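You operate a simulated robot arm through the tools that you are given. There is no shell and no other tool. Be economical: measure what you need, move in short steps, check, and stop when the job is done.

You are at the controls of a simulated robot arm. One attempt, no reset.

TASK
Mix the green stain at the rate on its jar; reset the mixer.
Fine: jar into the mixer cup with the mixer off; run till even; then switch off, dial back to 0; the jar stays in the cup, other jars settled.

It is judged by the outcome, as a careful person would: the job done as asked, and still so three seconds after it is handed in. It fails if anything else is knocked over, pushed out of place, dropped, spilled or broken.

THE ROBOT
A 7-joint arm with a two-finger parallel gripper, fixed in place. Base frame: the origin is at the foot of the arm, x ahead of it, y to its left, z up; the work surface is at about z = 88. Lengths are in cm, angles in degrees, forces in N, time in s.
With the tool pointing down near the work surface it reaches from about 34 to 78 cm from the base axis. Its first joint turns from -166.0 to 166.0 degrees. Payload 3.91 kg.
Tool frame: the origin (TCP) lies between the finger pads and is the grasp point; the fingertips stand 3 cm ahead of it; z points along the fingers, y is the line along which they close. The gripper opens to 11 cm. The fingers are 2 cm wide and 1 cm thick; the gripper's body (4.8 by 11.2 cm) begins 5.5 cm behind the TCP.
Orientation is told as [roll, pitch, yaw] about the base's x, y, z axes, in that order, counted from this pose: with the fingers straight down and closing along the base's y, the tool's x points along the base's -x, its y along +y and its z along -z.

THE INTERFACE
- The arm moves only by the tool servo_tool. Its argument "series" is one flat list of numbers, 7 for each row, row after row: the turn, a rotation vector about the tool's x, y, z in degrees, then the shift along the tool's x, y, z in mm, then the opening, from 0 (shut) to 1 (fully open). In form: [rx, ry, rz, tx, ty, tz, grip, rx, ry, rz, tx, ty, tz, grip, ...]. A call has 1 to 10 rows; each row is the pose to reach, as a shift and turn from the pose commanded when the call began, along the tool's axes at that moment. A row lasts 0.2 s, in which the tool goes at most 5 cm and 8.6 degrees; a call with a longer step from one row to the next is refused whole, and so is a gripper value outside its range. A pose out of reach is approached as far as the arm can. The call stops where the force on the tool passes 40 N (or 10 N more than at its start, if that is more) or the arm is blocked; 0.2 s more then pass. Each finger travels about 15.3 cm/s and halts on what it meets, pressing with about 42 N; the grip force reading is that of the motor and also rises with nothing between the fingers. The clock runs only during rows and for 0.2 s after the last one: add rows that repeat a pose to give the fingers time. It gives the time, the measured TCP pose, the force on the tool (base axes), the opening and the grip force at its end, in the units of the frame above (readings bear some noise), with the torque about the TCP (base axes, N m) and any sound that the robot's microphone picked up.
- Cameras (640 x 400 px; columns grow to the right, rows downward): "scene" is fixed at [5.11, 64.8, 160.45]; the picture's right is [-0.56, -0.83, 0.00], its down [-0.52, 0.35, -0.78] and it looks along [0.64, -0.44, -0.63] (base axes); focal length 341 px, centre (320, 200). "wrist" rides on the gripper at [7.7, 0.7, -11.4] in the tool frame; the picture's right is [-0.09, 1.00, 0.00], its down [-0.80, -0.07, -0.59] and it looks along [-0.59, -0.05, 0.80] (tool axes); focal length 270 px, centre (320, 200). There is no depth. A picture from a camera that has moved, and an enlarged one, comes with that camera's place and axes in the base frame and with its lens.
- snapshot(camera): a new picture of that camera. The clock stands still meanwhile.
- move_column(by): slides the trunk up (or, below 0, down) by that many cm; the arm rides with it, the base frame stays. It gives what a move gives, with no picture.
- zoom(camera, box): a new picture of the part [left, top, right, bottom] of that camera's present view, enlarged. The clock stands still meanwhile.
- close_job(): hands the job in; it is judged then, once.

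Go step by step. Nothing tells you positions but the pictures and the camera data: compare them with the known pose of the tool, close in by small moves and look again before you grip or let go. The budget is 120 turns and 84 pictures, counting those below and the enlarged ones. Unless the task says otherwise, let go and move clear before handing in, and close with one line.

The tools are called after "Request:" as name(argument=value, ...) on one line, values as JSON. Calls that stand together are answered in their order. servo_tool: Moves the arm, as the interface text tells. Its arguments: {"type":"object","properties":{"series":{"type":"array"}},"required":["series"]} The other tools are called the same way: move_column (by) slides the trunk up or down; snapshot (camera) takes a picture; zoom (camera, box) takes an enlarged picture of a part of a camera's view; close_job () hands the job in.

At the start:

```text
time: 0.0
position: [48.09, 20.65, 129.2]
tcp_rot: [-0.1, 0.0, 0.0]
ft_force: [0.1, 0.3, 0.4]
moment: [0.02, -0.01, 0.03]
opening: 11.0
gripper_force: 0.0
trunk travel left (down, up): [-52.5, 8.5]
```

scene: 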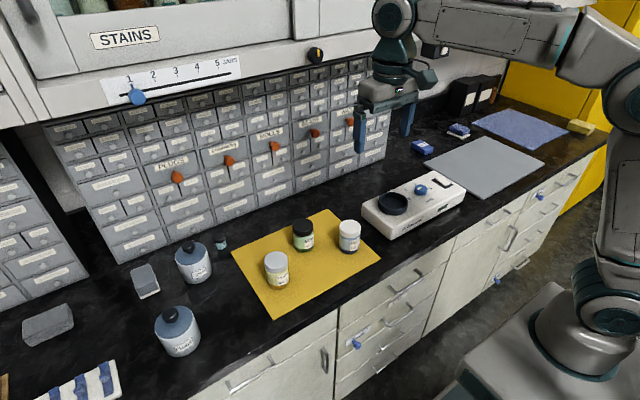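
wrist: 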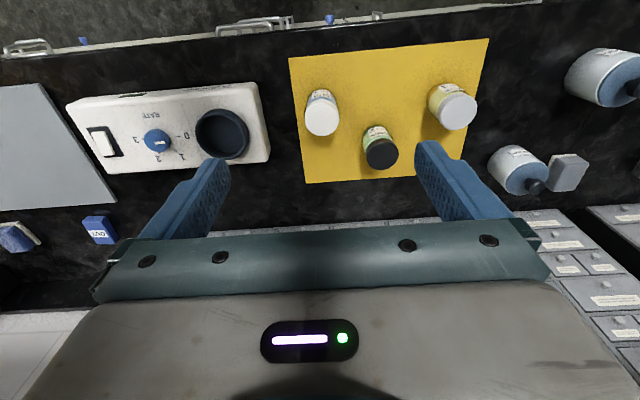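

I see three jars on a yellow mat, and a mixer with a cup, a RATE dial and a rocker switch. I'll zoom in on the jar labels and the mixer first.

Request:
zoom(camera="scene", box=[250, 205, 380, 295])

Request:
zoom(camera="scene", box=[350, 160, 480, 245])

Request:
zoom(camera="wrist", box=[60, 70, 280, 210])

Request:
zoom(camera="wrist", box=[290, 60, 490, 190])

```text
4.44 times, centred on (315, 250) of scene
camera zoom: at [5.11, 64.8, 160.45], right [-0.56, -0.83, 0.0], down [-0.52, 0.35, -0.78], along [0.64, -0.44, -0.63], focal length 1516 px, centre (342, -22)
```

zoom: 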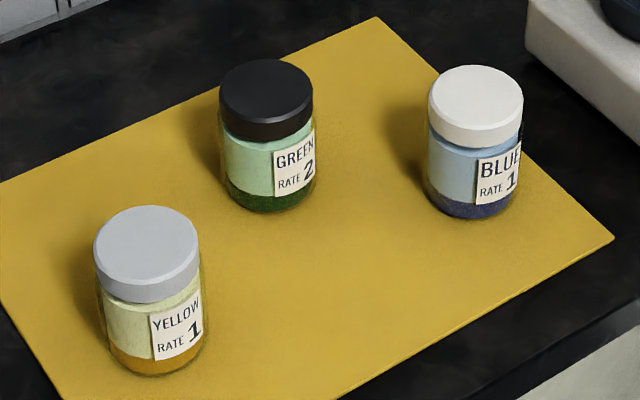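

```text
4.71 times, centred on (415, 202) of scene
camera zoom: at [5.11, 64.8, 160.45], right [-0.56, -0.83, 0.0], down [-0.52, 0.35, -0.78], along [0.64, -0.44, -0.63], focal length 1605 px, centre (-127, 188)
```

zoom: 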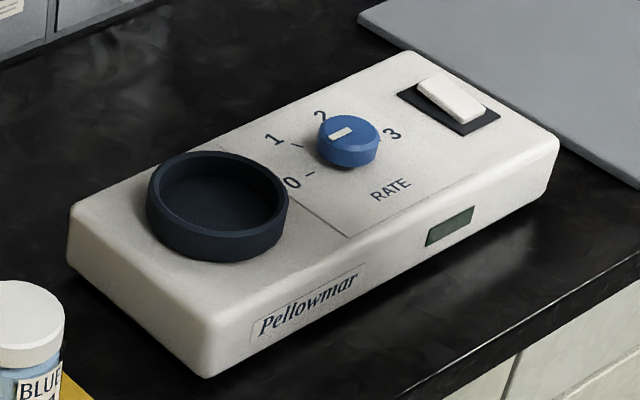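

```text
2.86 times, centred on (170, 140) of wrist
camera zoom: at [40.47, 21.17, 140.55], right [0.09, 1.0, 0.0], down [0.8, -0.07, 0.59], along [0.59, -0.05, -0.8], focal length 772 px, centre (749, 371)
```

zoom: 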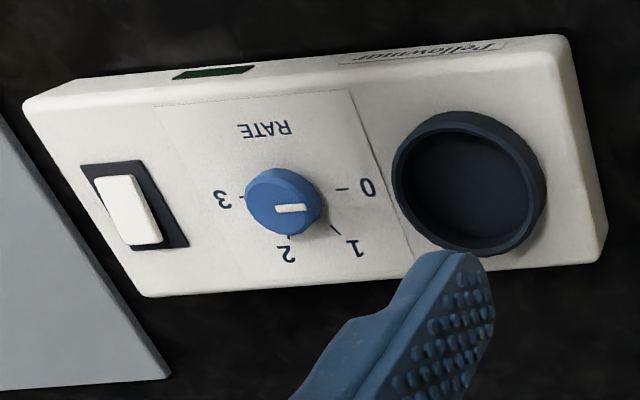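

```text
3.08 times, centred on (390, 125) of wrist
camera zoom: at [40.47, 21.17, 140.55], right [0.09, 1.0, 0.0], down [0.8, -0.07, 0.59], along [0.59, -0.05, -0.8], focal length 832 px, centre (105, 431)
```

zoom: 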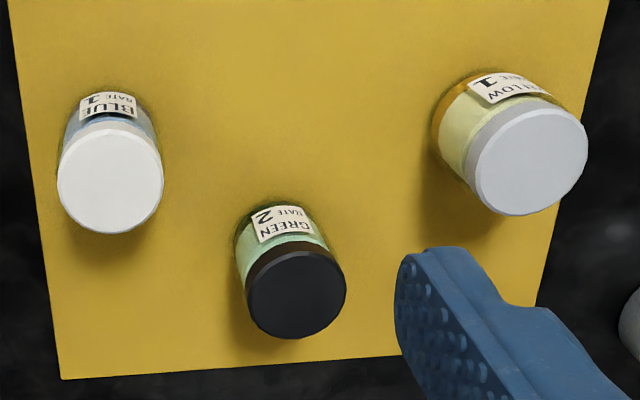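

Green wants rate 2. The jar is around (64.5, 30.5), the cup around (57, 2.8), the dial around (57.4, -9.1) and the switch around (57.5, -20). Next I'll move above the mixer for a closer look at the dial and switch.

Request:
servo_tool(series=[0, 0, 0, -5, -37, 21, 1, 0, 0, 0, -10, -74, 43, 1, 0, 0, 0, -15, -111, 64, 1, 0, 0, 0, -20, -148, 86, 1, 0, 0, 0, -24, -185, 107, 1, 0, 0, 0, -29, -222, 129, 1, 0, 0, 0, -34, -259, 150, 1, 0, 0, 0, -39, -296, 172, 1, 0, 0, 0, -39, -296, 172, 1])

Request:
snapshot(camera="wrist")

```text
time: 2.0
position: [52.08, -8.95, 111.94]
tcp_rot: [0.0, 0.1, 0.0]
ft_force: [-0.5, -1.1, 0.2]
moment: [0.01, 0.02, 0.0]
opening: 11.01
gripper_force: 0.1
trunk travel left (down, up): [-52.5, 8.5]
```

```text
77 pictures are left
camera wrist: at [44.46, -8.38, 123.41], right [0.09, 1.0, 0.0], down [0.8, -0.07, 0.59], along [0.59, -0.05, -0.8], focal length 270 px, centre (320, 200)
```

wrist: 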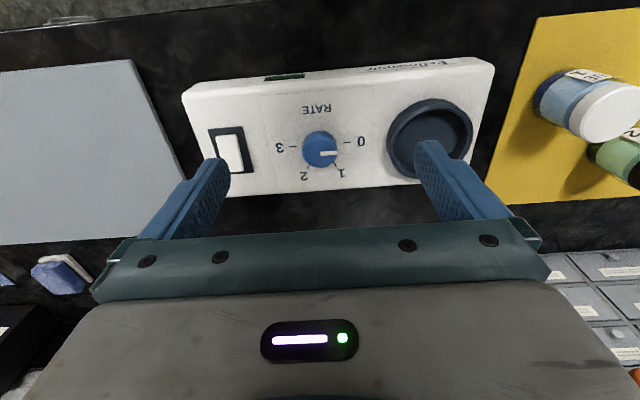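

Request:
zoom(camera="wrist", box=[200, 90, 380, 200])

```text
3.56 times, centred on (290, 145) of wrist
camera zoom: at [44.46, -8.38, 123.41], right [0.09, 1.0, 0.0], down [0.8, -0.07, 0.59], along [0.59, -0.05, -0.8], focal length 961 px, centre (427, 396)
```

zoom: 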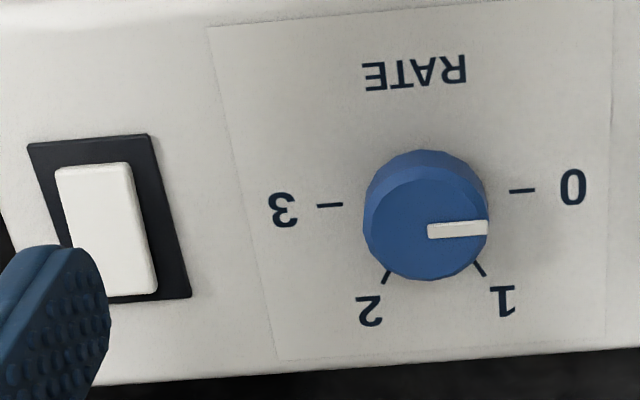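

The dial reads 0, and 2 is 120° clockwise seen from above. I'll check which way the rocker is tilted.

Request:
zoom(camera="scene", box=[410, 168, 460, 200])

Request:
zoom(camera="wrist", box=[200, 120, 260, 180])

```text
12.50 times, centred on (435, 184) of scene
camera zoom: at [5.11, 64.8, 160.45], right [-0.56, -0.83, 0.0], down [-0.52, 0.35, -0.78], along [0.64, -0.44, -0.63], focal length 4262 px, centre (-1118, 400)
```

zoom: 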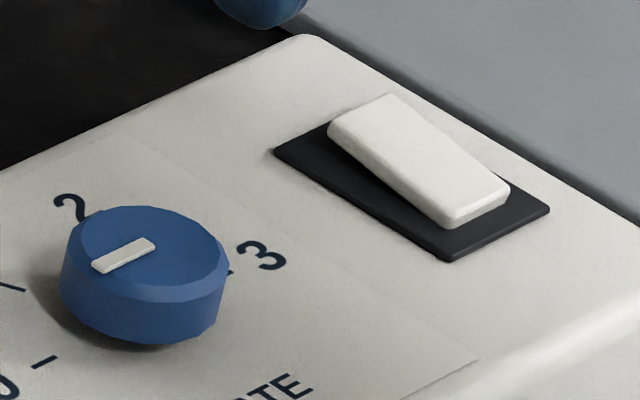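

```text
6.67 times, centred on (230, 150) of wrist
camera zoom: at [44.46, -8.38, 123.41], right [0.09, 1.0, 0.0], down [0.8, -0.07, 0.59], along [0.59, -0.05, -0.8], focal length 1802 px, centre (920, 533)
```

zoom: 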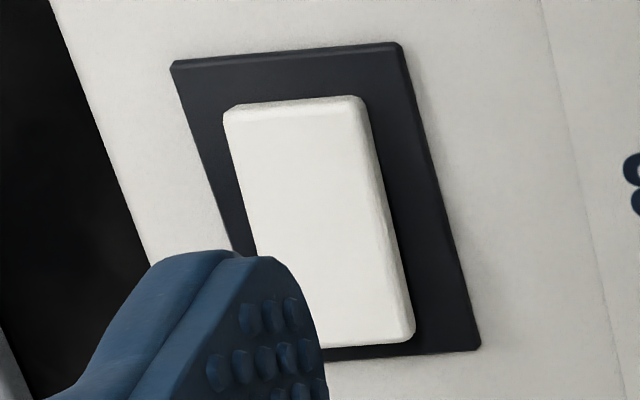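

The rocker's far end is raised, so I take the mixer as off. The dial centre is near (57.6, -9.5). I'll move above it with the tool turned -60° so there's room to turn +120°.

Request:
servo_tool(series=[0, 0, -7.5, -7, -1, 10, 0.9, 0, 0, -15, -14, -2, 20, 0.8, 0, 0, -22.5, -21, -3, 30, 0.7, 0, 0, -30, -28, -3, 40, 0.6, 0, 0, -37.5, -35, -4, 50, 0.55, 0, 0, -45, -42, -5, 60, 0.55, 0, 0, -52.5, -49, -5, 70, 0.55, 0, 0, -60, -55, -5.5, 80, 0.55, 0, 0, -60, -55, -5.5, 80, 0.55])

Request:
snapshot(camera="wrist")

Request:
zoom(camera="scene", box=[350, 130, 480, 245])

```text
time: 4.0
position: [57.52, -9.65, 103.83]
tcp_rot: [0.0, 0.1, 60.1]
ft_force: [-0.2, 0.0, 0.2]
moment: [-0.02, 0.01, 0.02]
opening: 6.05
gripper_force: 0.1
trunk travel left (down, up): [-52.5, 8.5]
```

```text
73 pictures are left
camera wrist: at [53.22, -16.01, 115.32], right [-0.82, 0.57, 0.0], down [0.46, 0.66, 0.59], along [0.34, 0.49, -0.8], focal length 270 px, centre (320, 200)
```

wrist: 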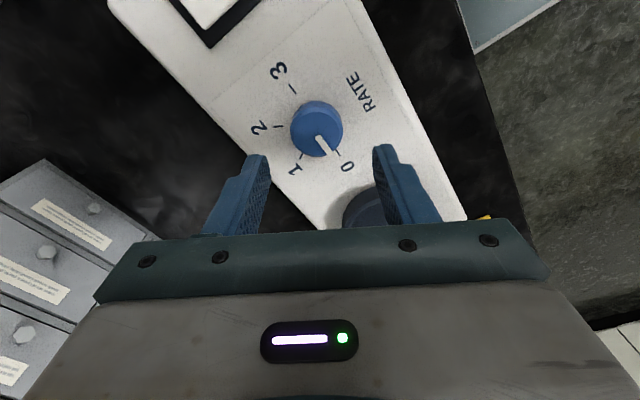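

```text
3.48 times, centred on (415, 188) of scene
camera zoom: at [5.11, 64.8, 160.45], right [-0.56, -0.83, 0.0], down [-0.52, 0.35, -0.78], along [0.64, -0.44, -0.63], focal length 1186 px, centre (-10, 244)
```

zoom: 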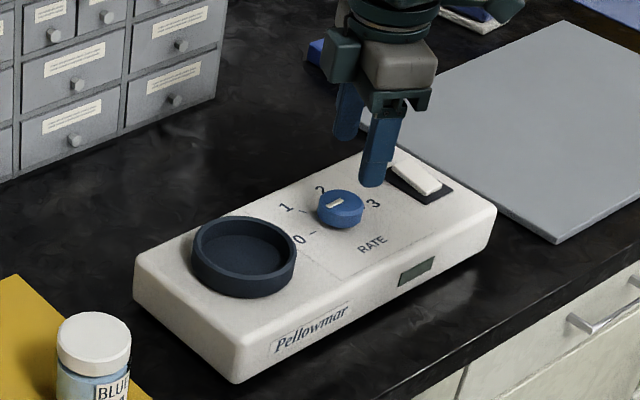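

The tool is aligned over the dial. I'll lower so the fingertips straddle it, then look again.

Request:
servo_tool(series=[0, 0, 0, 0, 0, 20, 0.55, 0, 0, 0, 0, 0, 40, 0.55, 0, 0, 0, 0, 0, 50, 0.55, 0, 0, 0, 0, 0, 54, 0.55, 0, 0, 0, 0, 0, 54, 0.55])

Request:
zoom(camera="wrist", box=[200, 80, 440, 230])

Request:
zoom(camera="scene", box=[380, 150, 470, 210])

```text
time: 5.2
position: [57.7, -9.61, 98.52]
tcp_rot: [0.1, 0.1, 60.1]
ft_force: [-0.1, 0.0, 0.5]
moment: [0.01, 0.0, -0.04]
opening: 6.04
gripper_force: 0.0
trunk travel left (down, up): [-52.5, 8.5]
```

```text
2.67 times, centred on (320, 155) of wrist
camera zoom: at [53.19, -16.01, 109.92], right [-0.82, 0.57, 0.0], down [0.46, 0.66, 0.59], along [0.34, 0.49, -0.8], focal length 721 px, centre (320, 320)
```

zoom: 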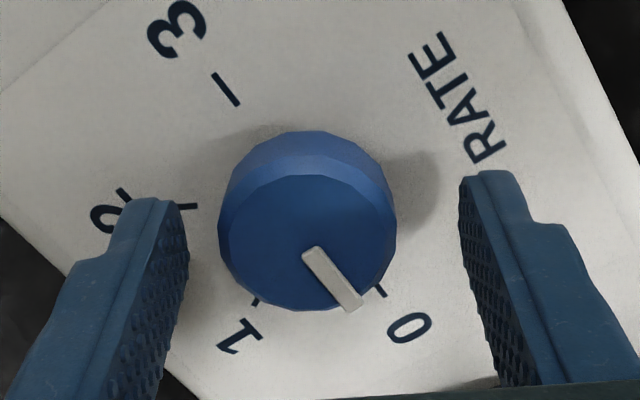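

```text
6.67 times, centred on (425, 180) of scene
camera zoom: at [5.11, 64.8, 160.45], right [-0.56, -0.83, 0.0], down [-0.52, 0.35, -0.78], along [0.64, -0.44, -0.63], focal length 2273 px, centre (-380, 333)
```

zoom: 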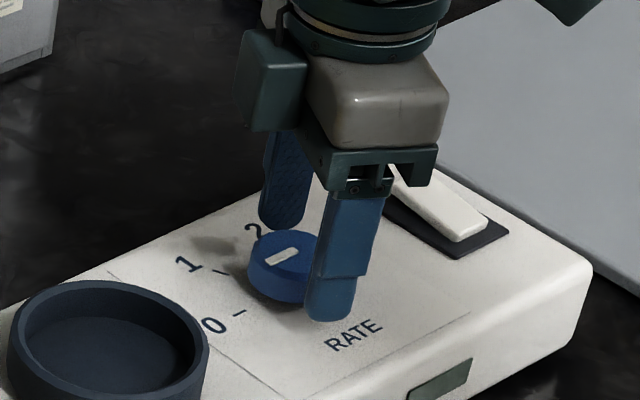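

The dial sits about 2 mm to one side along the closing axis. I'll correct that, lower 3 mm and grip.

Request:
servo_tool(series=[0, 0, 0, 0, -2, 3, 0.55, 0, 0, 0, 0, -2, 3, 0.4, 0, 0, 0, 0, -2, 3, 0.3, 0, 0, 0, 0, -2, 3, 0.25, 0, 0, 0, 0, -2, 3, 0.25])

```text
time: 6.4
position: [57.8, -9.69, 98.12]
tcp_rot: [0.0, 0.0, 60.1]
ft_force: [6.2, -3.5, 0.5]
moment: [-0.18, -0.08, 0.01]
opening: 3.95
gripper_force: 45.2
trunk travel left (down, up): [-52.5, 8.5]
```

The dial is gripped with a small side load. I'll turn it clockwise from above (+rz) in steps.

Request:
servo_tool(series=[0, 0, 6, 0, -1, 0, 0.25, 0, 0, 12, 0, -1, 0, 0.25, 0, 0, 18, 0, -1, 0, 0.25, 0, 0, 24, 0, -1, 0, 0.25, 0, 0, 30, 0, -1, 0, 0.25, 0, 0, 36, 0, -1, 0, 0.25, 0, 0, 42, 0, -1, 0, 0.25, 0, 0, 48, 0, -1, 0, 0.25, 0, 0, 54, 0, -1, 0, 0.25, 0, 0, 60, 0, -1, 0, 0.25])

Request:
zoom(camera="wrist", box=[200, 80, 440, 230])

```text
time: 8.6
position: [57.82, -9.55, 98.21]
tcp_rot: [0.0, 0.1, -0.1]
ft_force: [-6.1, 9.3, -9.3]
moment: [-0.06, 0.44, 0.04]
opening: 3.96
gripper_force: 45.0
trunk travel left (down, up): [-52.5, 8.5]
```

```text
2.67 times, centred on (320, 155) of wrist
camera zoom: at [50.1, -8.91, 109.61], right [0.09, 1.0, 0.0], down [0.8, -0.07, 0.59], along [0.59, -0.05, -0.81], focal length 721 px, centre (320, 320)
```

zoom: 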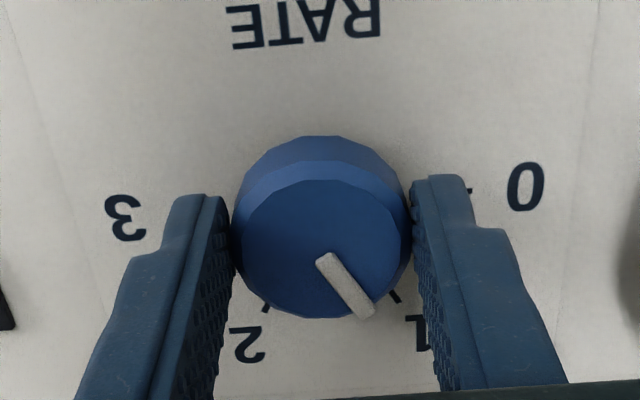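

The dial is at 1 and turns with the grip. I'll turn the other 60°, easing off the side load.

Request:
servo_tool(series=[0, 0, 6, 1, 1, 0, 0.25, 0, 0, 12, 1, 1, 0, 0.25, 0, 0, 18, 1, 1, 0, 0.25, 0, 0, 24, 1, 1, 0, 0.25, 0, 0, 30, 1, 1, 0, 0.25, 0, 0, 36, 1, 1, 0, 0.25, 0, 0, 42, 1, 1, 0, 0.25, 0, 0, 48, 1, 1, 0, 0.25, 0, 0, 54, 1, 1, 0, 0.25, 0, 0, 60, 1, 1, 0, 0.25])

Request:
zoom(camera="wrist", box=[200, 80, 440, 230])

```text
time: 10.8
position: [57.99, -9.31, 98.3]
tcp_rot: [0.0, -0.1, -59.9]
ft_force: [6.1, 20.4, -10.1]
moment: [0.52, -0.32, 0.04]
opening: 3.92
gripper_force: 45.3
trunk travel left (down, up): [-52.5, 8.5]
```

```text
2.67 times, centred on (320, 155) of wrist
camera zoom: at [54.64, -2.37, 109.6], right [0.91, 0.42, 0.0], down [0.34, -0.73, 0.59], along [0.25, -0.54, -0.8], focal length 721 px, centre (320, 320)
```

zoom: 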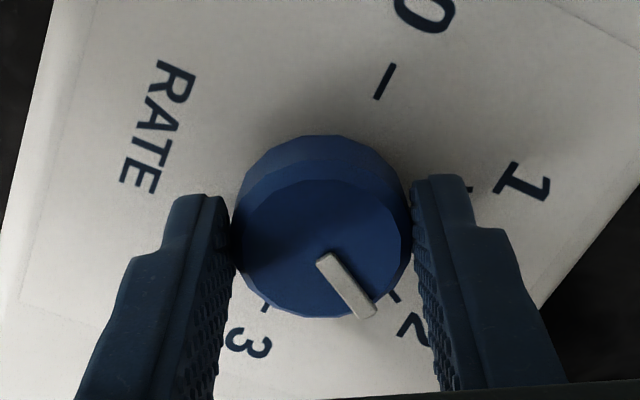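

The dial is on 2. I'll release it, rise and turn the tool back to zero yaw.

Request:
servo_tool(series=[0, 0, 0, 0, 0, 0, 0.4, 0, 0, 0, 0, 0, 0, 0.55, 0, 0, 0, 0, 0, -20, 0.55, 0, 0, -8, 0, 0, -60, 0.6, 0, 0, -16, 0, 0, -100, 0.7, 0, 0, -24, 0, 0, -140, 0.8, 0, 0, -32, 0, 0, -160, 0.9, 0, 0, -40, 0, 0, -160, 1, 0, 0, -48, 0, 0, -160, 1, 0, 0, -56, 0, 0, -160, 1])

Request:
zoom(camera="scene", box=[350, 160, 480, 245])

```text
time: 13.0
position: [57.58, -9.56, 114.28]
tcp_rot: [0.1, 0.0, -4.0]
ft_force: [0.1, -0.3, 0.1]
moment: [0.0, -0.01, -0.02]
opening: 10.99
gripper_force: 0.1
trunk travel left (down, up): [-52.5, 8.5]
```

```text
4.71 times, centred on (415, 202) of scene
camera zoom: at [5.11, 64.8, 160.45], right [-0.56, -0.83, 0.0], down [-0.52, 0.35, -0.78], along [0.64, -0.44, -0.63], focal length 1605 px, centre (-127, 188)
```

zoom: 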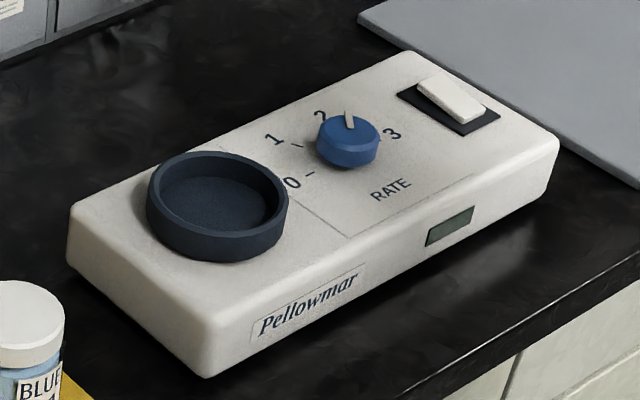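

Checking the dial reading from above.

Request:
zoom(camera="wrist", box=[220, 70, 420, 190])

```text
3.20 times, centred on (320, 130) of wrist
camera zoom: at [50.05, -8.48, 125.7], right [0.16, 0.99, 0.0], down [0.79, -0.12, 0.59], along [0.59, -0.09, -0.8], focal length 865 px, centre (320, 424)
```

zoom: 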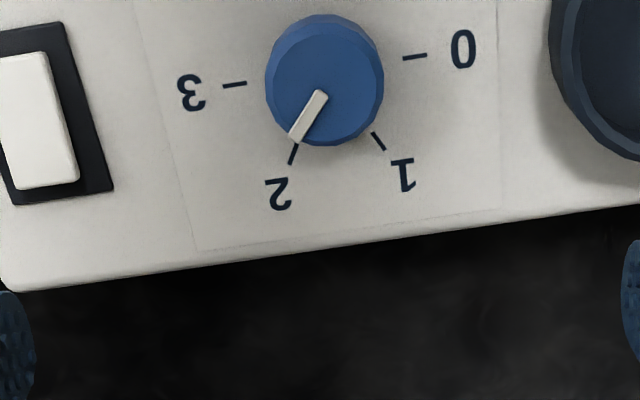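

The dial clearly reads 2. Now I'll move over the green jar.

Request:
servo_tool(series=[0, 0, -1, -2, 45, 0, 1, 0, 0, -2, -4, 90, 0, 1, 0, 0, -3, -5, 135, 0, 1, 0, 0, -4, -7, 180, 0, 1, 0, 0, -4, -9, 225, 0, 1, 0, 0, -4, -11, 270, 0, 1, 0, 0, -4, -13, 315, 0, 1, 0, 0, -4, -15, 360, 0, 1, 0, 0, -4, -16, 402, 10, 1, 0, 0, -4, -16, 402, 20, 1])

Request:
snapshot(camera="wrist")

Request:
snapshot(camera="scene")

```text
time: 15.2
position: [62.18, 30.42, 112.24]
tcp_rot: [0.1, 0.0, -0.1]
ft_force: [-0.5, -1.1, -0.4]
moment: [0.05, 0.0, -0.02]
opening: 10.99
gripper_force: 0.2
trunk travel left (down, up): [-52.5, 8.5]
```

```text
65 pictures are left
camera wrist: at [54.53, 30.98, 123.61], right [0.09, 1.0, 0.0], down [0.8, -0.07, 0.59], along [0.59, -0.05, -0.8], focal length 270 px, centre (320, 200)
```

wrist: 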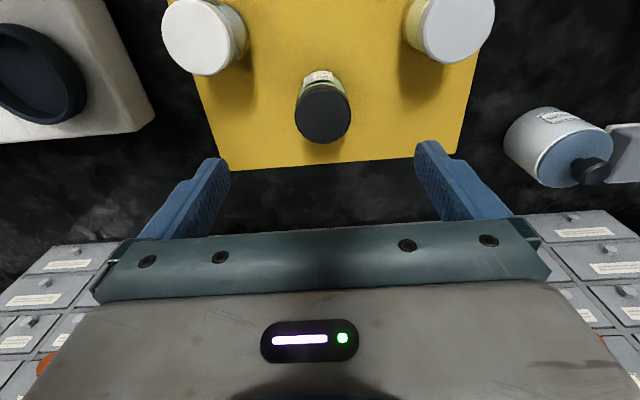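

```text
64 pictures are left
```

scene: 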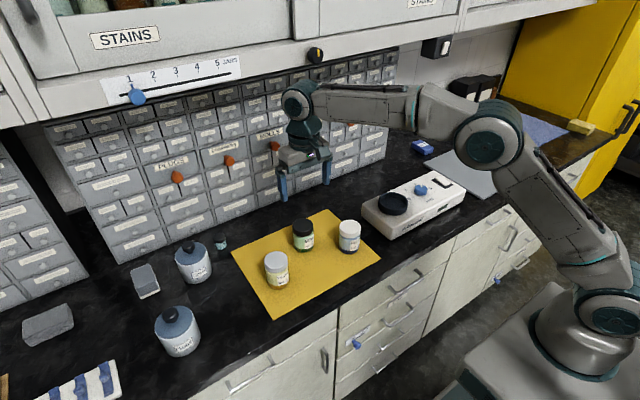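

The jar centre is about (64.2, 30.5). I'll align above it and lower to z≈99, then check.

Request:
servo_tool(series=[0, 0, 0, -10, 1, 30, 1, 0, 0, 0, -20, 1, 70, 1, 0, 0, 0, -20, 1, 110, 1, 0, 0, 0, -20, 1, 130, 1, 0, 0, 0, -20, 1, 130, 1])

Request:
snapshot(camera="wrist")

Request:
zoom(camera="scene", box=[240, 160, 380, 270])

```text
time: 16.4
position: [63.94, 30.61, 99.07]
tcp_rot: [0.0, 0.1, -0.1]
ft_force: [0.2, -0.3, 0.6]
moment: [-0.03, 0.01, -0.01]
opening: 11.01
gripper_force: 0.0
trunk travel left (down, up): [-52.5, 8.5]
```

```text
63 pictures are left
camera wrist: at [56.33, 31.21, 110.51], right [0.09, 1.0, 0.0], down [0.8, -0.07, 0.59], along [0.59, -0.05, -0.8], focal length 270 px, centre (320, 200)
```

wrist: 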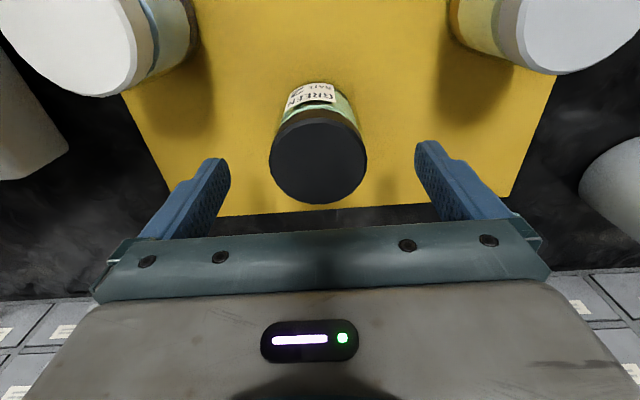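

```text
3.64 times, centred on (310, 215) of scene
camera zoom: at [5.11, 64.8, 160.45], right [-0.56, -0.83, 0.0], down [-0.52, 0.35, -0.78], along [0.64, -0.44, -0.63], focal length 1240 px, centre (356, 146)
```

zoom: 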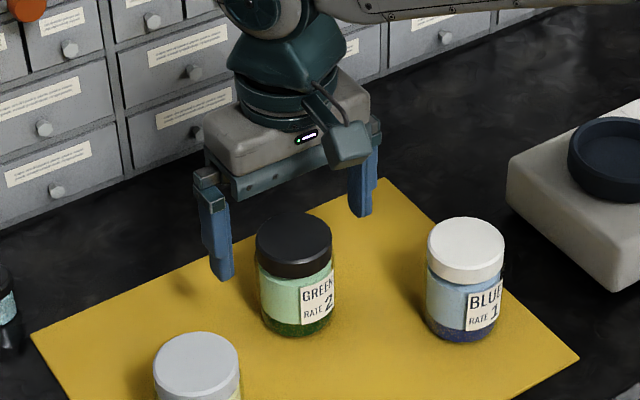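

Aligned within a few mm. I'll descend to lid height and close.

Request:
servo_tool(series=[0, 0, 0, -4, -1, 20, 1, 0, 0, 0, -4, -1, 40, 1, 0, 0, 0, -4, -1, 46, 1, 0, 0, 0, -4, -1, 46, 0.8, 0, 0, 0, -4, -1, 46, 0.6, 0, 0, 0, -4, -1, 46, 0.45, 0, 0, 0, -4, -1, 46, 0.45])

Request:
zoom(camera="scene", box=[240, 160, 380, 270])

```text
time: 18.0
position: [64.44, 30.49, 94.56]
tcp_rot: [0.1, 0.0, 0.0]
ft_force: [0.0, 1.4, -0.3]
moment: [0.1, -0.01, 0.0]
opening: 6.09
gripper_force: 41.8
trunk travel left (down, up): [-52.5, 8.5]
```

```text
3.64 times, centred on (310, 215) of scene
camera zoom: at [5.11, 64.8, 160.45], right [-0.56, -0.83, 0.0], down [-0.52, 0.35, -0.78], along [0.64, -0.44, -0.63], focal length 1240 px, centre (356, 146)
```

zoom: 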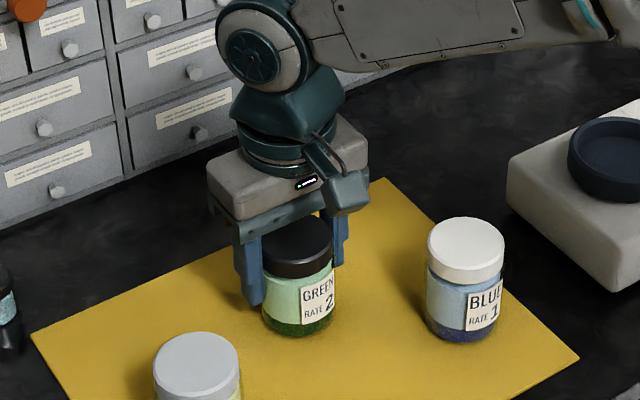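

The jar is gripped with the opening at 6.1. I'll lift it straight up and check.

Request:
servo_tool(series=[0, 0, 0, 0, 0, -15, 0.45, 0, 0, 0, 0, 0, -45, 0.45, 0, 0, 0, 0, 0, -80, 0.45, 0, 0, 0, 0, 0, -115, 0.45, 0, 0, 0, 0, 0, -140, 0.45, 0, 0, 0, 0, 0, -140, 0.45])

Request:
snapshot(camera="scene")

```text
time: 19.4
position: [64.34, 30.29, 108.8]
tcp_rot: [-0.1, 0.0, -0.1]
ft_force: [-0.5, 0.5, -1.8]
moment: [-0.01, -0.02, -0.03]
opening: 6.11
gripper_force: 42.0
trunk travel left (down, up): [-52.5, 8.5]
```

```text
60 pictures are left
```

scene: 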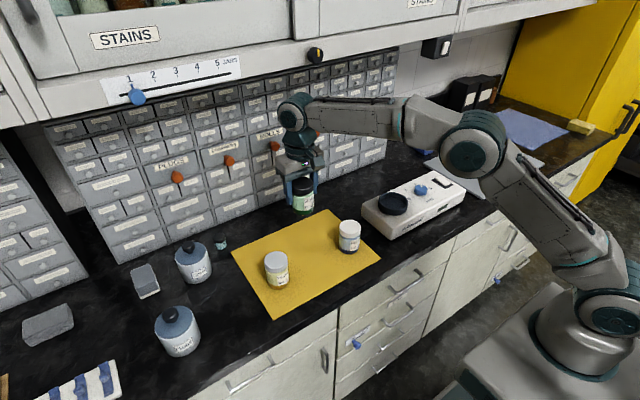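

The jar is lifted cleanly. I'll carry it high over to the cup at about (57.6, 2.4).

Request:
servo_tool(series=[0, 0, 0, 5, -20, 0, 0.45, 0, 0, 0, 14, -56, 0, 0.45, 0, 0, 0, 23, -94, 0, 0.45, 0, 0, 0, 32, -132, 0, 0.45, 0, 0, 0, 41, -170, 0, 0.45, 0, 0, 0, 50, -208, 0, 0.45, 0, 0, 0, 59, -245, 0, 0.45, 0, 0, 0, 66, -270, 0, 0.45, 0, 0, 0, 67.5, -279, 0, 0.45, 0, 0, 0, 67.5, -279, 0, 0.45])

Request:
snapshot(camera="wrist")

Request:
zoom(camera="scene", box=[340, 130, 480, 240])

```text
time: 21.6
position: [57.71, 2.44, 108.59]
tcp_rot: [0.0, 0.1, 0.0]
ft_force: [-0.4, 0.3, -3.1]
moment: [-0.03, 0.0, 0.0]
opening: 6.14
gripper_force: 42.2
trunk travel left (down, up): [-52.5, 8.5]
```

```text
59 pictures are left
camera wrist: at [50.03, 3.0, 119.99], right [0.09, 1.0, 0.0], down [0.8, -0.07, 0.59], along [0.59, -0.05, -0.8], focal length 270 px, centre (320, 200)
```

wrist: 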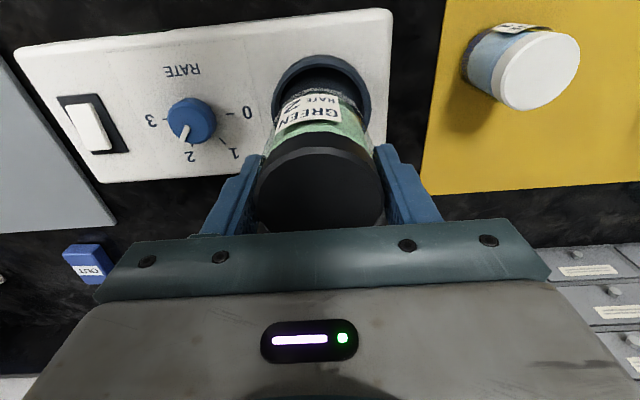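

```text
3.64 times, centred on (410, 185) of scene
camera zoom: at [5.11, 64.8, 160.45], right [-0.56, -0.83, 0.0], down [-0.52, 0.35, -0.78], along [0.64, -0.44, -0.63], focal length 1240 px, centre (-7, 254)
```

zoom: 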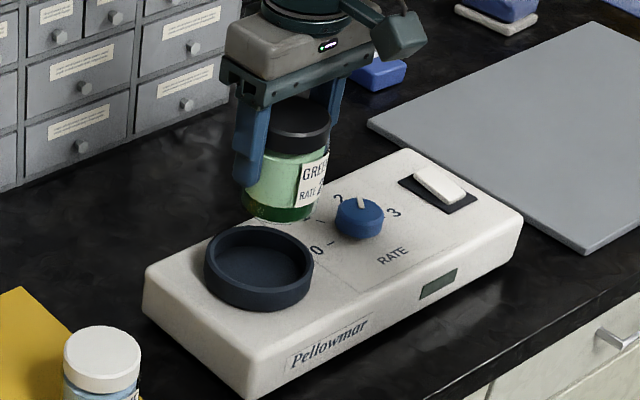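

The jar is over the cup, whose centre I put at (57.5, 2.5). I'll lower until the jar bottom is just above the rim and check.

Request:
servo_tool(series=[0, 0, 0, 2, 0.5, 15, 0.45, 0, 0, 0, 2, 0.5, 30, 0.45, 0, 0, 0, 2, 0.5, 45, 0.45, 0, 0, 0, 2, 0.5, 45, 0.45])

Request:
zoom(camera="wrist", box=[200, 0, 440, 150])

Request:
zoom(camera="scene", box=[350, 150, 450, 230])

```text
time: 22.6
position: [57.5, 2.45, 104.11]
tcp_rot: [0.0, -0.1, 0.0]
ft_force: [0.2, 0.8, -2.2]
moment: [0.0, -0.01, 0.0]
opening: 6.13
gripper_force: 42.2
trunk travel left (down, up): [-52.5, 8.5]
```

```text
2.67 times, centred on (320, 75) of wrist
camera zoom: at [49.86, 3.06, 115.48], right [0.09, 1.0, 0.0], down [0.8, -0.07, 0.59], along [0.59, -0.05, -0.8], focal length 721 px, centre (320, 533)
```

zoom: 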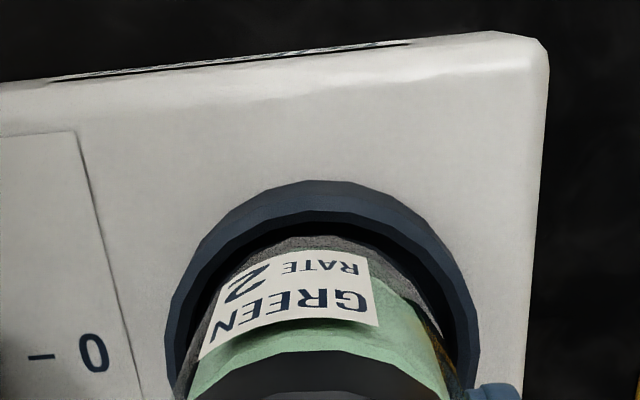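

```text
5.00 times, centred on (400, 190) of scene
camera zoom: at [5.11, 64.8, 160.45], right [-0.56, -0.83, 0.0], down [-0.52, 0.35, -0.78], along [0.64, -0.44, -0.63], focal length 1705 px, centre (-80, 250)
```

zoom: 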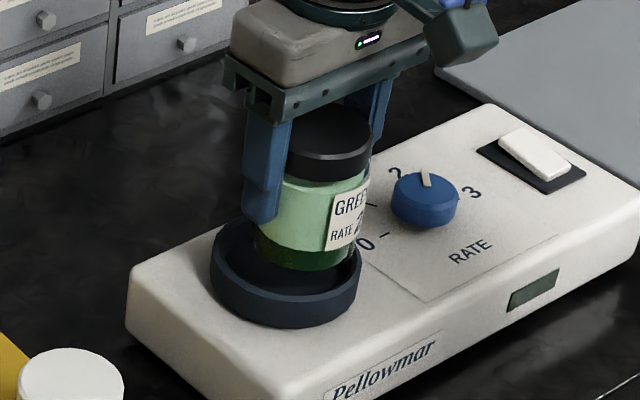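

The jar looks slightly off centre toward the robot side of the cup. I'll take closer zooms before going lower.

Request:
zoom(camera="wrist", box=[245, 55, 395, 155])

Request:
zoom(camera="scene", box=[385, 170, 435, 220])

```text
4.00 times, centred on (320, 105) of wrist
camera zoom: at [49.86, 3.06, 115.48], right [0.09, 1.0, 0.0], down [0.8, -0.07, 0.59], along [0.59, -0.05, -0.8], focal length 1081 px, centre (320, 580)
```

zoom: 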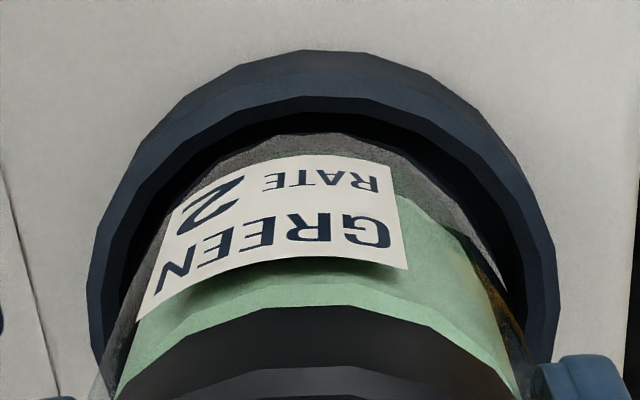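

```text
8.00 times, centred on (410, 195) of scene
camera zoom: at [5.11, 64.8, 160.45], right [-0.56, -0.83, 0.0], down [-0.52, 0.35, -0.78], along [0.64, -0.44, -0.63], focal length 2728 px, centre (-400, 240)
```

zoom: 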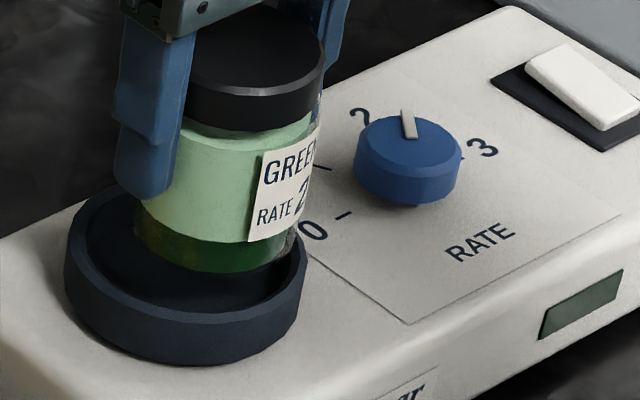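

Both views say the jar should move about +0.9 cm in x and +0.25 in y. I'll apply that and recheck.

Request:
servo_tool(series=[0, 0, 0, -5, 1, 0, 0.45, 0, 0, 0, -9, 2.5, 0, 0.45, 0, 0, 0, -9, 2.5, 0, 0.45])

Request:
zoom(camera="wrist", box=[245, 40, 395, 140])

Request:
zoom(camera="scene", box=[385, 170, 435, 220])

```text
time: 23.4
position: [58.34, 2.71, 104.12]
tcp_rot: [0.0, 0.0, 0.0]
ft_force: [0.5, 0.0, -2.5]
moment: [-0.02, -0.03, -0.02]
opening: 6.11
gripper_force: 42.1
trunk travel left (down, up): [-52.5, 8.5]
```

```text
4.00 times, centred on (320, 90) of wrist
camera zoom: at [50.69, 3.34, 115.55], right [0.09, 1.0, 0.0], down [0.8, -0.07, 0.59], along [0.59, -0.05, -0.8], focal length 1081 px, centre (320, 640)
```

zoom: 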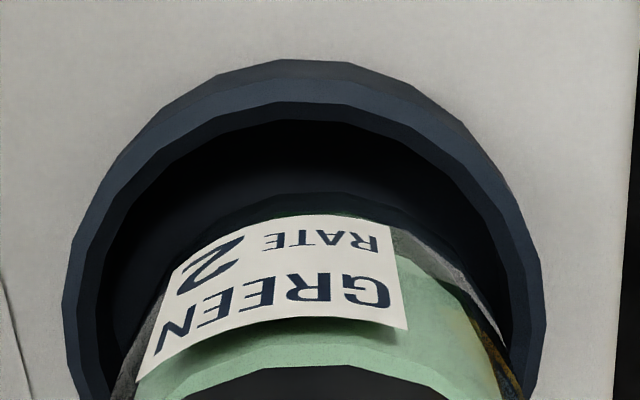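

```text
8.00 times, centred on (410, 195) of scene
camera zoom: at [5.11, 64.8, 160.45], right [-0.56, -0.83, 0.0], down [-0.52, 0.35, -0.78], along [0.64, -0.44, -0.63], focal length 2728 px, centre (-400, 240)
```

zoom: 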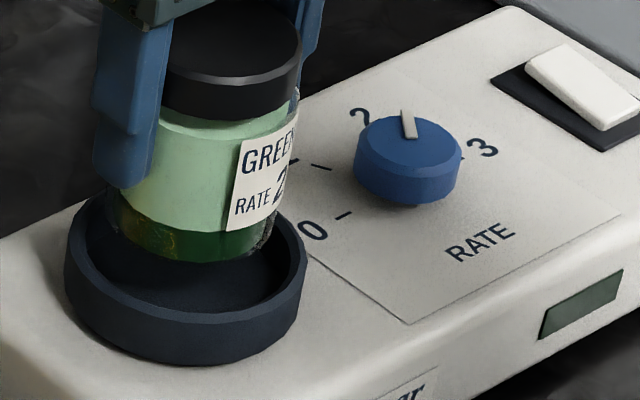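

Well centred now. I'll nudge it slightly and lower into the cup in small steps, watching the force.

Request:
servo_tool(series=[0, 0, 0, 1.5, -1, 6, 0.45, 0, 0, 0, 1.5, -1, 12, 0.45, 0, 0, 0, 1.5, -1, 16, 0.45, 0, 0, 0, 1.5, -1, 20, 0.45, 0, 0, 0, 1.5, -1, 20, 0.45])

Request:
zoom(camera="scene", box=[385, 170, 435, 220])

```text
time: 24.6
position: [58.26, 2.6, 102.13]
tcp_rot: [-0.1, 0.0, 0.0]
ft_force: [-1.3, -0.3, -3.1]
moment: [-0.04, -0.01, -0.01]
opening: 6.09
gripper_force: 41.6
trunk travel left (down, up): [-52.5, 8.5]
```

```text
8.00 times, centred on (410, 195) of scene
camera zoom: at [5.11, 64.8, 160.45], right [-0.56, -0.83, 0.0], down [-0.52, 0.35, -0.78], along [0.64, -0.44, -0.63], focal length 2728 px, centre (-400, 240)
```

zoom: 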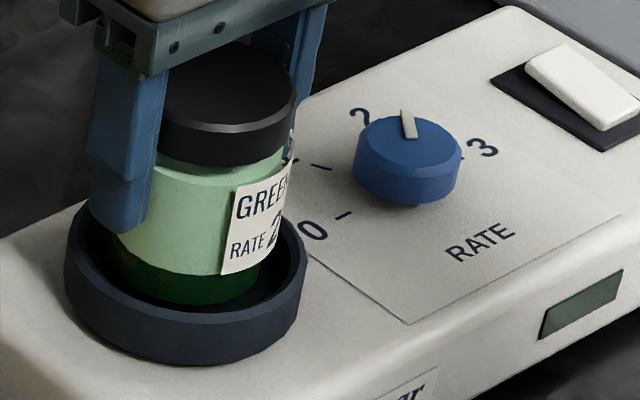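

Nearly there. I'll continue in 2 mm steps.

Request:
servo_tool(series=[0, 0, 0, 0, 0, 2, 0.45, 0, 0, 0, 0, 0, 4, 0.45, 0, 0, 0, 0, 0, 4, 0.45])

Request:
servo_tool(series=[0, 0, 0, 0, 0, 1.5, 0.45, 0, 0, 0, 0, 0, 3, 0.45, 0, 0, 0, 0, 0, 3, 0.45])

Request:
zoom(camera="scene", box=[385, 170, 435, 220])

```text
time: 25.4
position: [58.21, 2.77, 101.68]
tcp_rot: [0.0, 0.0, 0.1]
ft_force: [0.2, 0.4, -3.1]
moment: [0.01, -0.04, 0.0]
opening: 6.11
gripper_force: 41.9
trunk travel left (down, up): [-52.5, 8.5]
```

```text
time: 26.2
position: [58.34, 2.64, 101.49]
tcp_rot: [0.0, 0.1, 0.0]
ft_force: [0.8, -0.5, -2.8]
moment: [0.0, -0.02, -0.02]
opening: 6.1
gripper_force: 42.5
trunk travel left (down, up): [-52.5, 8.5]
```

```text
8.00 times, centred on (410, 195) of scene
camera zoom: at [5.11, 64.8, 160.45], right [-0.56, -0.83, 0.0], down [-0.52, 0.35, -0.78], along [0.64, -0.44, -0.63], focal length 2728 px, centre (-400, 240)
```

zoom: 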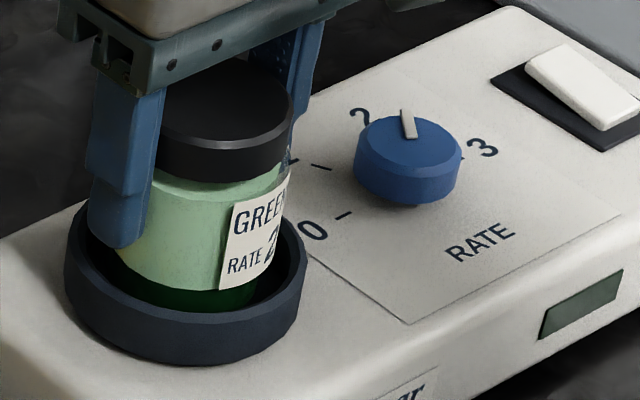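

Request:
servo_tool(series=[0, 0, 0, 0, 0, 1.5, 0.45, 0, 0, 0, 0, 0, 3, 0.45, 0, 0, 0, 0, 0, 3, 0.45])

Request:
servo_tool(series=[0, 0, 0, 0, 0, 1.5, 0.45, 0, 0, 0, 0, 0, 3, 0.45, 0, 0, 0, 0, 0, 3, 0.45])

Request:
zoom(camera="scene", box=[385, 170, 435, 220])

```text
time: 27.0
position: [58.28, 2.72, 101.12]
tcp_rot: [0.0, -0.1, 0.0]
ft_force: [0.6, 0.2, -2.4]
moment: [0.03, 0.01, 0.01]
opening: 6.13
gripper_force: 42.0
trunk travel left (down, up): [-52.5, 8.5]
```

```text
time: 27.8
position: [58.18, 2.74, 101.13]
tcp_rot: [0.0, -0.3, 0.0]
ft_force: [0.1, 0.2, 15.6]
moment: [0.06, 0.52, -0.03]
opening: 6.14
gripper_force: 41.9
trunk travel left (down, up): [-52.5, 8.5]
```

```text
8.00 times, centred on (410, 195) of scene
camera zoom: at [5.11, 64.8, 160.45], right [-0.56, -0.83, 0.0], down [-0.52, 0.35, -0.78], along [0.64, -0.44, -0.63], focal length 2728 px, centre (-400, 240)
```

zoom: 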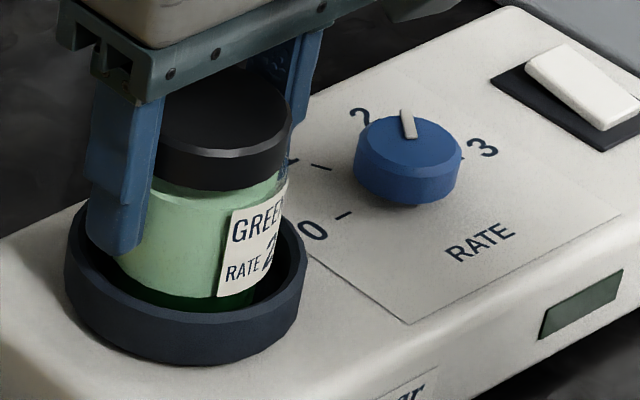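

Contact at TCP z≈101.1. I'll check in the wrist view that the jar sits on the floor of the cup and not on its rim.

Request:
zoom(camera="wrist", box=[245, 20, 395, 120])

```text
4.00 times, centred on (320, 70) of wrist
camera zoom: at [50.57, 3.27, 112.46], right [0.09, 1.0, 0.0], down [0.8, -0.07, 0.6], along [0.6, -0.05, -0.8], focal length 1081 px, centre (320, 720)
```

zoom: 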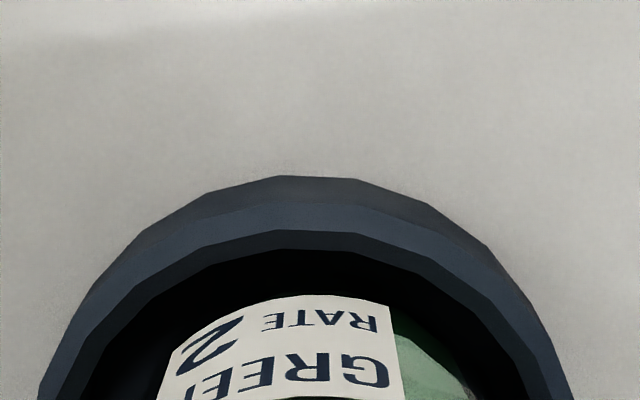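

The jar is inside the cup, clear of the near wall and on the floor. I'll release and rise straight up.

Request:
servo_tool(series=[0, 0, 0, 0, 0, -2, 0.45, 0, 0, 0, 0, 0, -2, 0.6, 0, 0, 0, 0, 0, -2, 0.75, 0, 0, 0, 0, 0, -3, 0.75, 0, 0, 0, 0, 0, -30, 0.75, 0, 0, 0, 0, 0, -70, 0.75, 0, 0, 0, 0, 0, -110, 0.75, 0, 0, 0, 0, 0, -110, 0.75])

Request:
zoom(camera="scene", box=[340, 130, 480, 240])

Request:
snapshot(camera="wrist")

```text
time: 29.6
position: [58.56, 2.83, 111.81]
tcp_rot: [0.0, 0.0, 0.0]
ft_force: [0.7, -1.1, -0.4]
moment: [-0.01, 0.02, 0.01]
opening: 8.27
gripper_force: 0.0
trunk travel left (down, up): [-52.5, 8.5]
```

```text
3.64 times, centred on (410, 185) of scene
camera zoom: at [5.11, 64.8, 160.45], right [-0.56, -0.83, 0.0], down [-0.52, 0.35, -0.78], along [0.64, -0.44, -0.63], focal length 1240 px, centre (-7, 254)
```

zoom: 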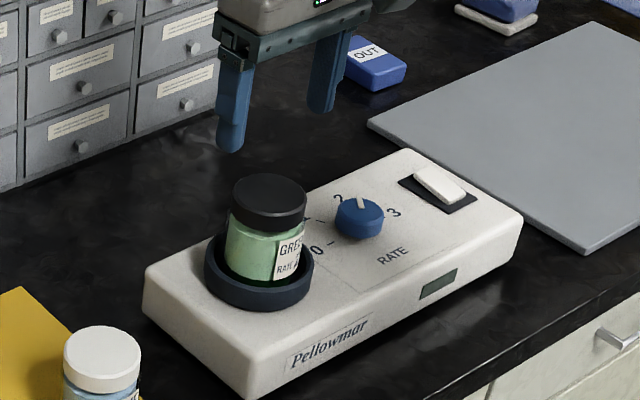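

```text
46 pictures are left
camera wrist: at [50.84, 3.41, 123.26], right [0.09, 1.0, 0.0], down [0.8, -0.07, 0.59], along [0.59, -0.05, -0.8], focal length 270 px, centre (320, 200)
```

wrist: 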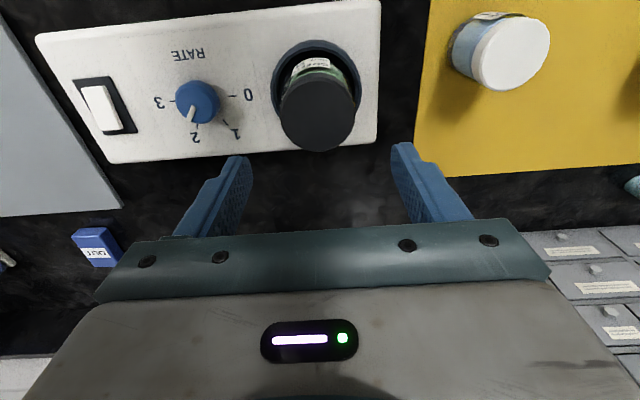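

The jar sits in the cup. Next is the switch at about (57.9, -19.8). I'll move above it with the gripper closed and take a look.

Request:
servo_tool(series=[0, 0, 0, 1, -35, 0, 0.6, 0, 0, 0, 2, -75, 0, 0.4, 0, 0, 0, 3, -115, 0, 0.2, 0, 0, 0, 4, -155, 0, 0, 0, 0, 0, 5, -195, 10, 0, 0, 0, 0, 6, -225, 30, 0, 0, 0, 0, 6, -225, 50, 0, 0, 0, 0, 6, -225, 50, 0])

Request:
snapshot(camera="wrist")

Request:
zoom(camera="scene", box=[390, 140, 470, 200])

```text
time: 31.4
position: [57.7, -19.87, 106.98]
tcp_rot: [0.0, 0.0, 0.0]
ft_force: [-0.2, 0.0, 0.1]
moment: [-0.02, 0.03, 0.02]
opening: 0.0
gripper_force: 37.4
trunk travel left (down, up): [-52.5, 8.5]
```

```text
45 pictures are left
camera wrist: at [50.06, -19.33, 118.34], right [0.09, 1.0, 0.0], down [0.8, -0.07, 0.59], along [0.59, -0.05, -0.8], focal length 270 px, centre (320, 200)
```

wrist: 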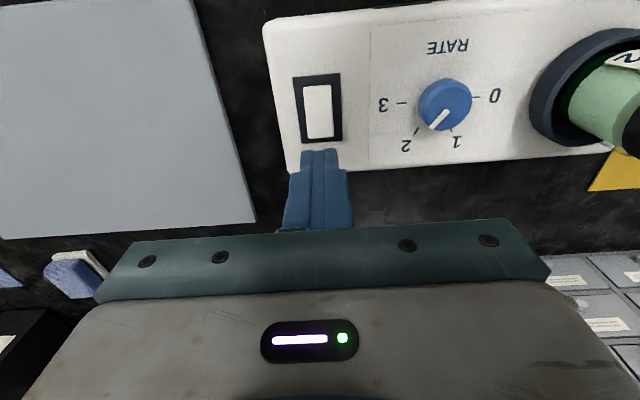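

```text
6.67 times, centred on (430, 170) of scene
camera zoom: at [5.11, 64.8, 160.45], right [-0.56, -0.83, 0.0], down [-0.52, 0.35, -0.78], along [0.64, -0.44, -0.63], focal length 2273 px, centre (-413, 400)
```

zoom: 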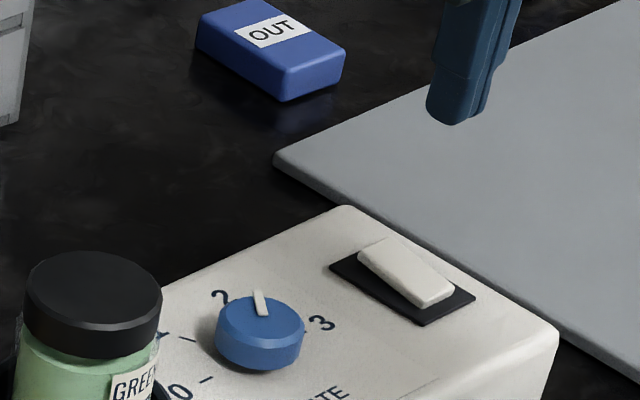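

The switch is under the fingers. I'll move over its raised far end at (59.8, -19.95) and lower to just above it.

Request:
servo_tool(series=[0, 0, 0, -10, -1, 15, 0, 0, 0, 0, -21, -1, 40, 0, 0, 0, 0, -21, -1, 60, 0, 0, 0, 0, -21, -1, 70, 0, 0, 0, 0, -21, -1, 70, 0])

Request:
zoom(camera="wrist", box=[230, 40, 410, 180])

Request:
zoom(camera="scene", box=[400, 150, 460, 200])

```text
time: 32.6
position: [59.8, -19.85, 99.82]
tcp_rot: [0.0, 0.0, 0.0]
ft_force: [0.3, 0.0, -0.2]
moment: [-0.02, 0.0, -0.01]
opening: 0.01
gripper_force: 37.5
trunk travel left (down, up): [-52.5, 8.5]
```

```text
2.86 times, centred on (320, 110) of wrist
camera zoom: at [52.17, -19.32, 111.23], right [0.09, 1.0, 0.0], down [0.8, -0.07, 0.59], along [0.59, -0.05, -0.8], focal length 772 px, centre (320, 457)
```

zoom: 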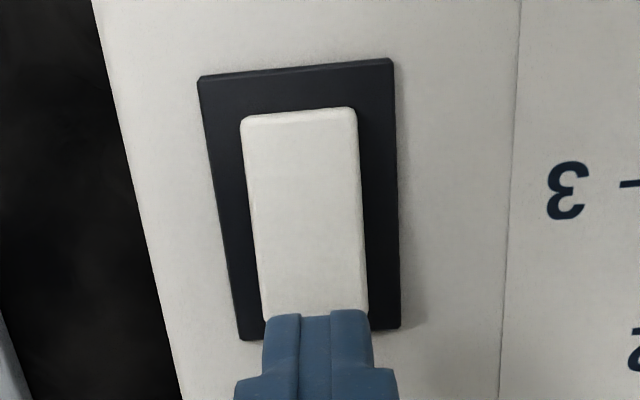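

```text
8.00 times, centred on (430, 175) of scene
camera zoom: at [5.11, 64.8, 160.45], right [-0.56, -0.83, 0.0], down [-0.52, 0.35, -0.78], along [0.64, -0.44, -0.63], focal length 2728 px, centre (-560, 400)
```

zoom: 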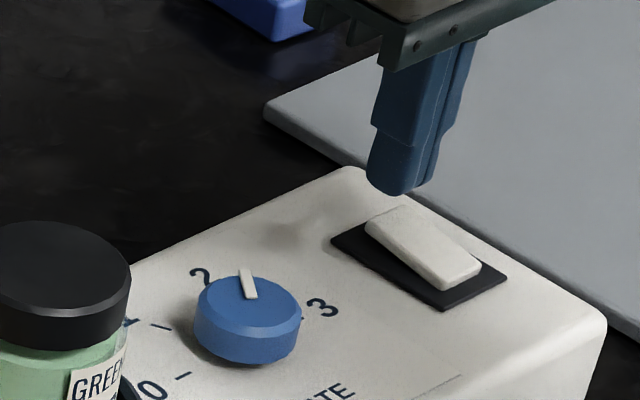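

The tip is right over the rocker's far edge. I'll shift 4 mm back and press slowly.

Request:
servo_tool(series=[0, 0, 0, 4, 0, 3, 0, 0, 0, 0, 4, 0, 6, 0, 0, 0, 0, 4, 0, 9, 0, 0, 0, 0, 4, 0, 11, 0])

Request:
zoom(camera="scene", box=[400, 150, 460, 200])

```text
time: 33.6
position: [59.57, -20.01, 98.7]
tcp_rot: [0.0, 0.0, 0.0]
ft_force: [-0.6, -0.2, 0.7]
moment: [0.0, -0.01, 0.02]
opening: 0.01
gripper_force: 37.7
trunk travel left (down, up): [-52.5, 8.5]
```

```text
8.00 times, centred on (430, 175) of scene
camera zoom: at [5.11, 64.8, 160.45], right [-0.56, -0.83, 0.0], down [-0.52, 0.35, -0.78], along [0.64, -0.44, -0.63], focal length 2728 px, centre (-560, 400)
```

zoom: 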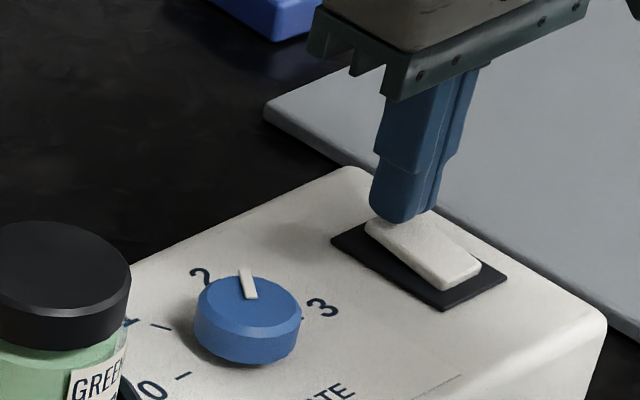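

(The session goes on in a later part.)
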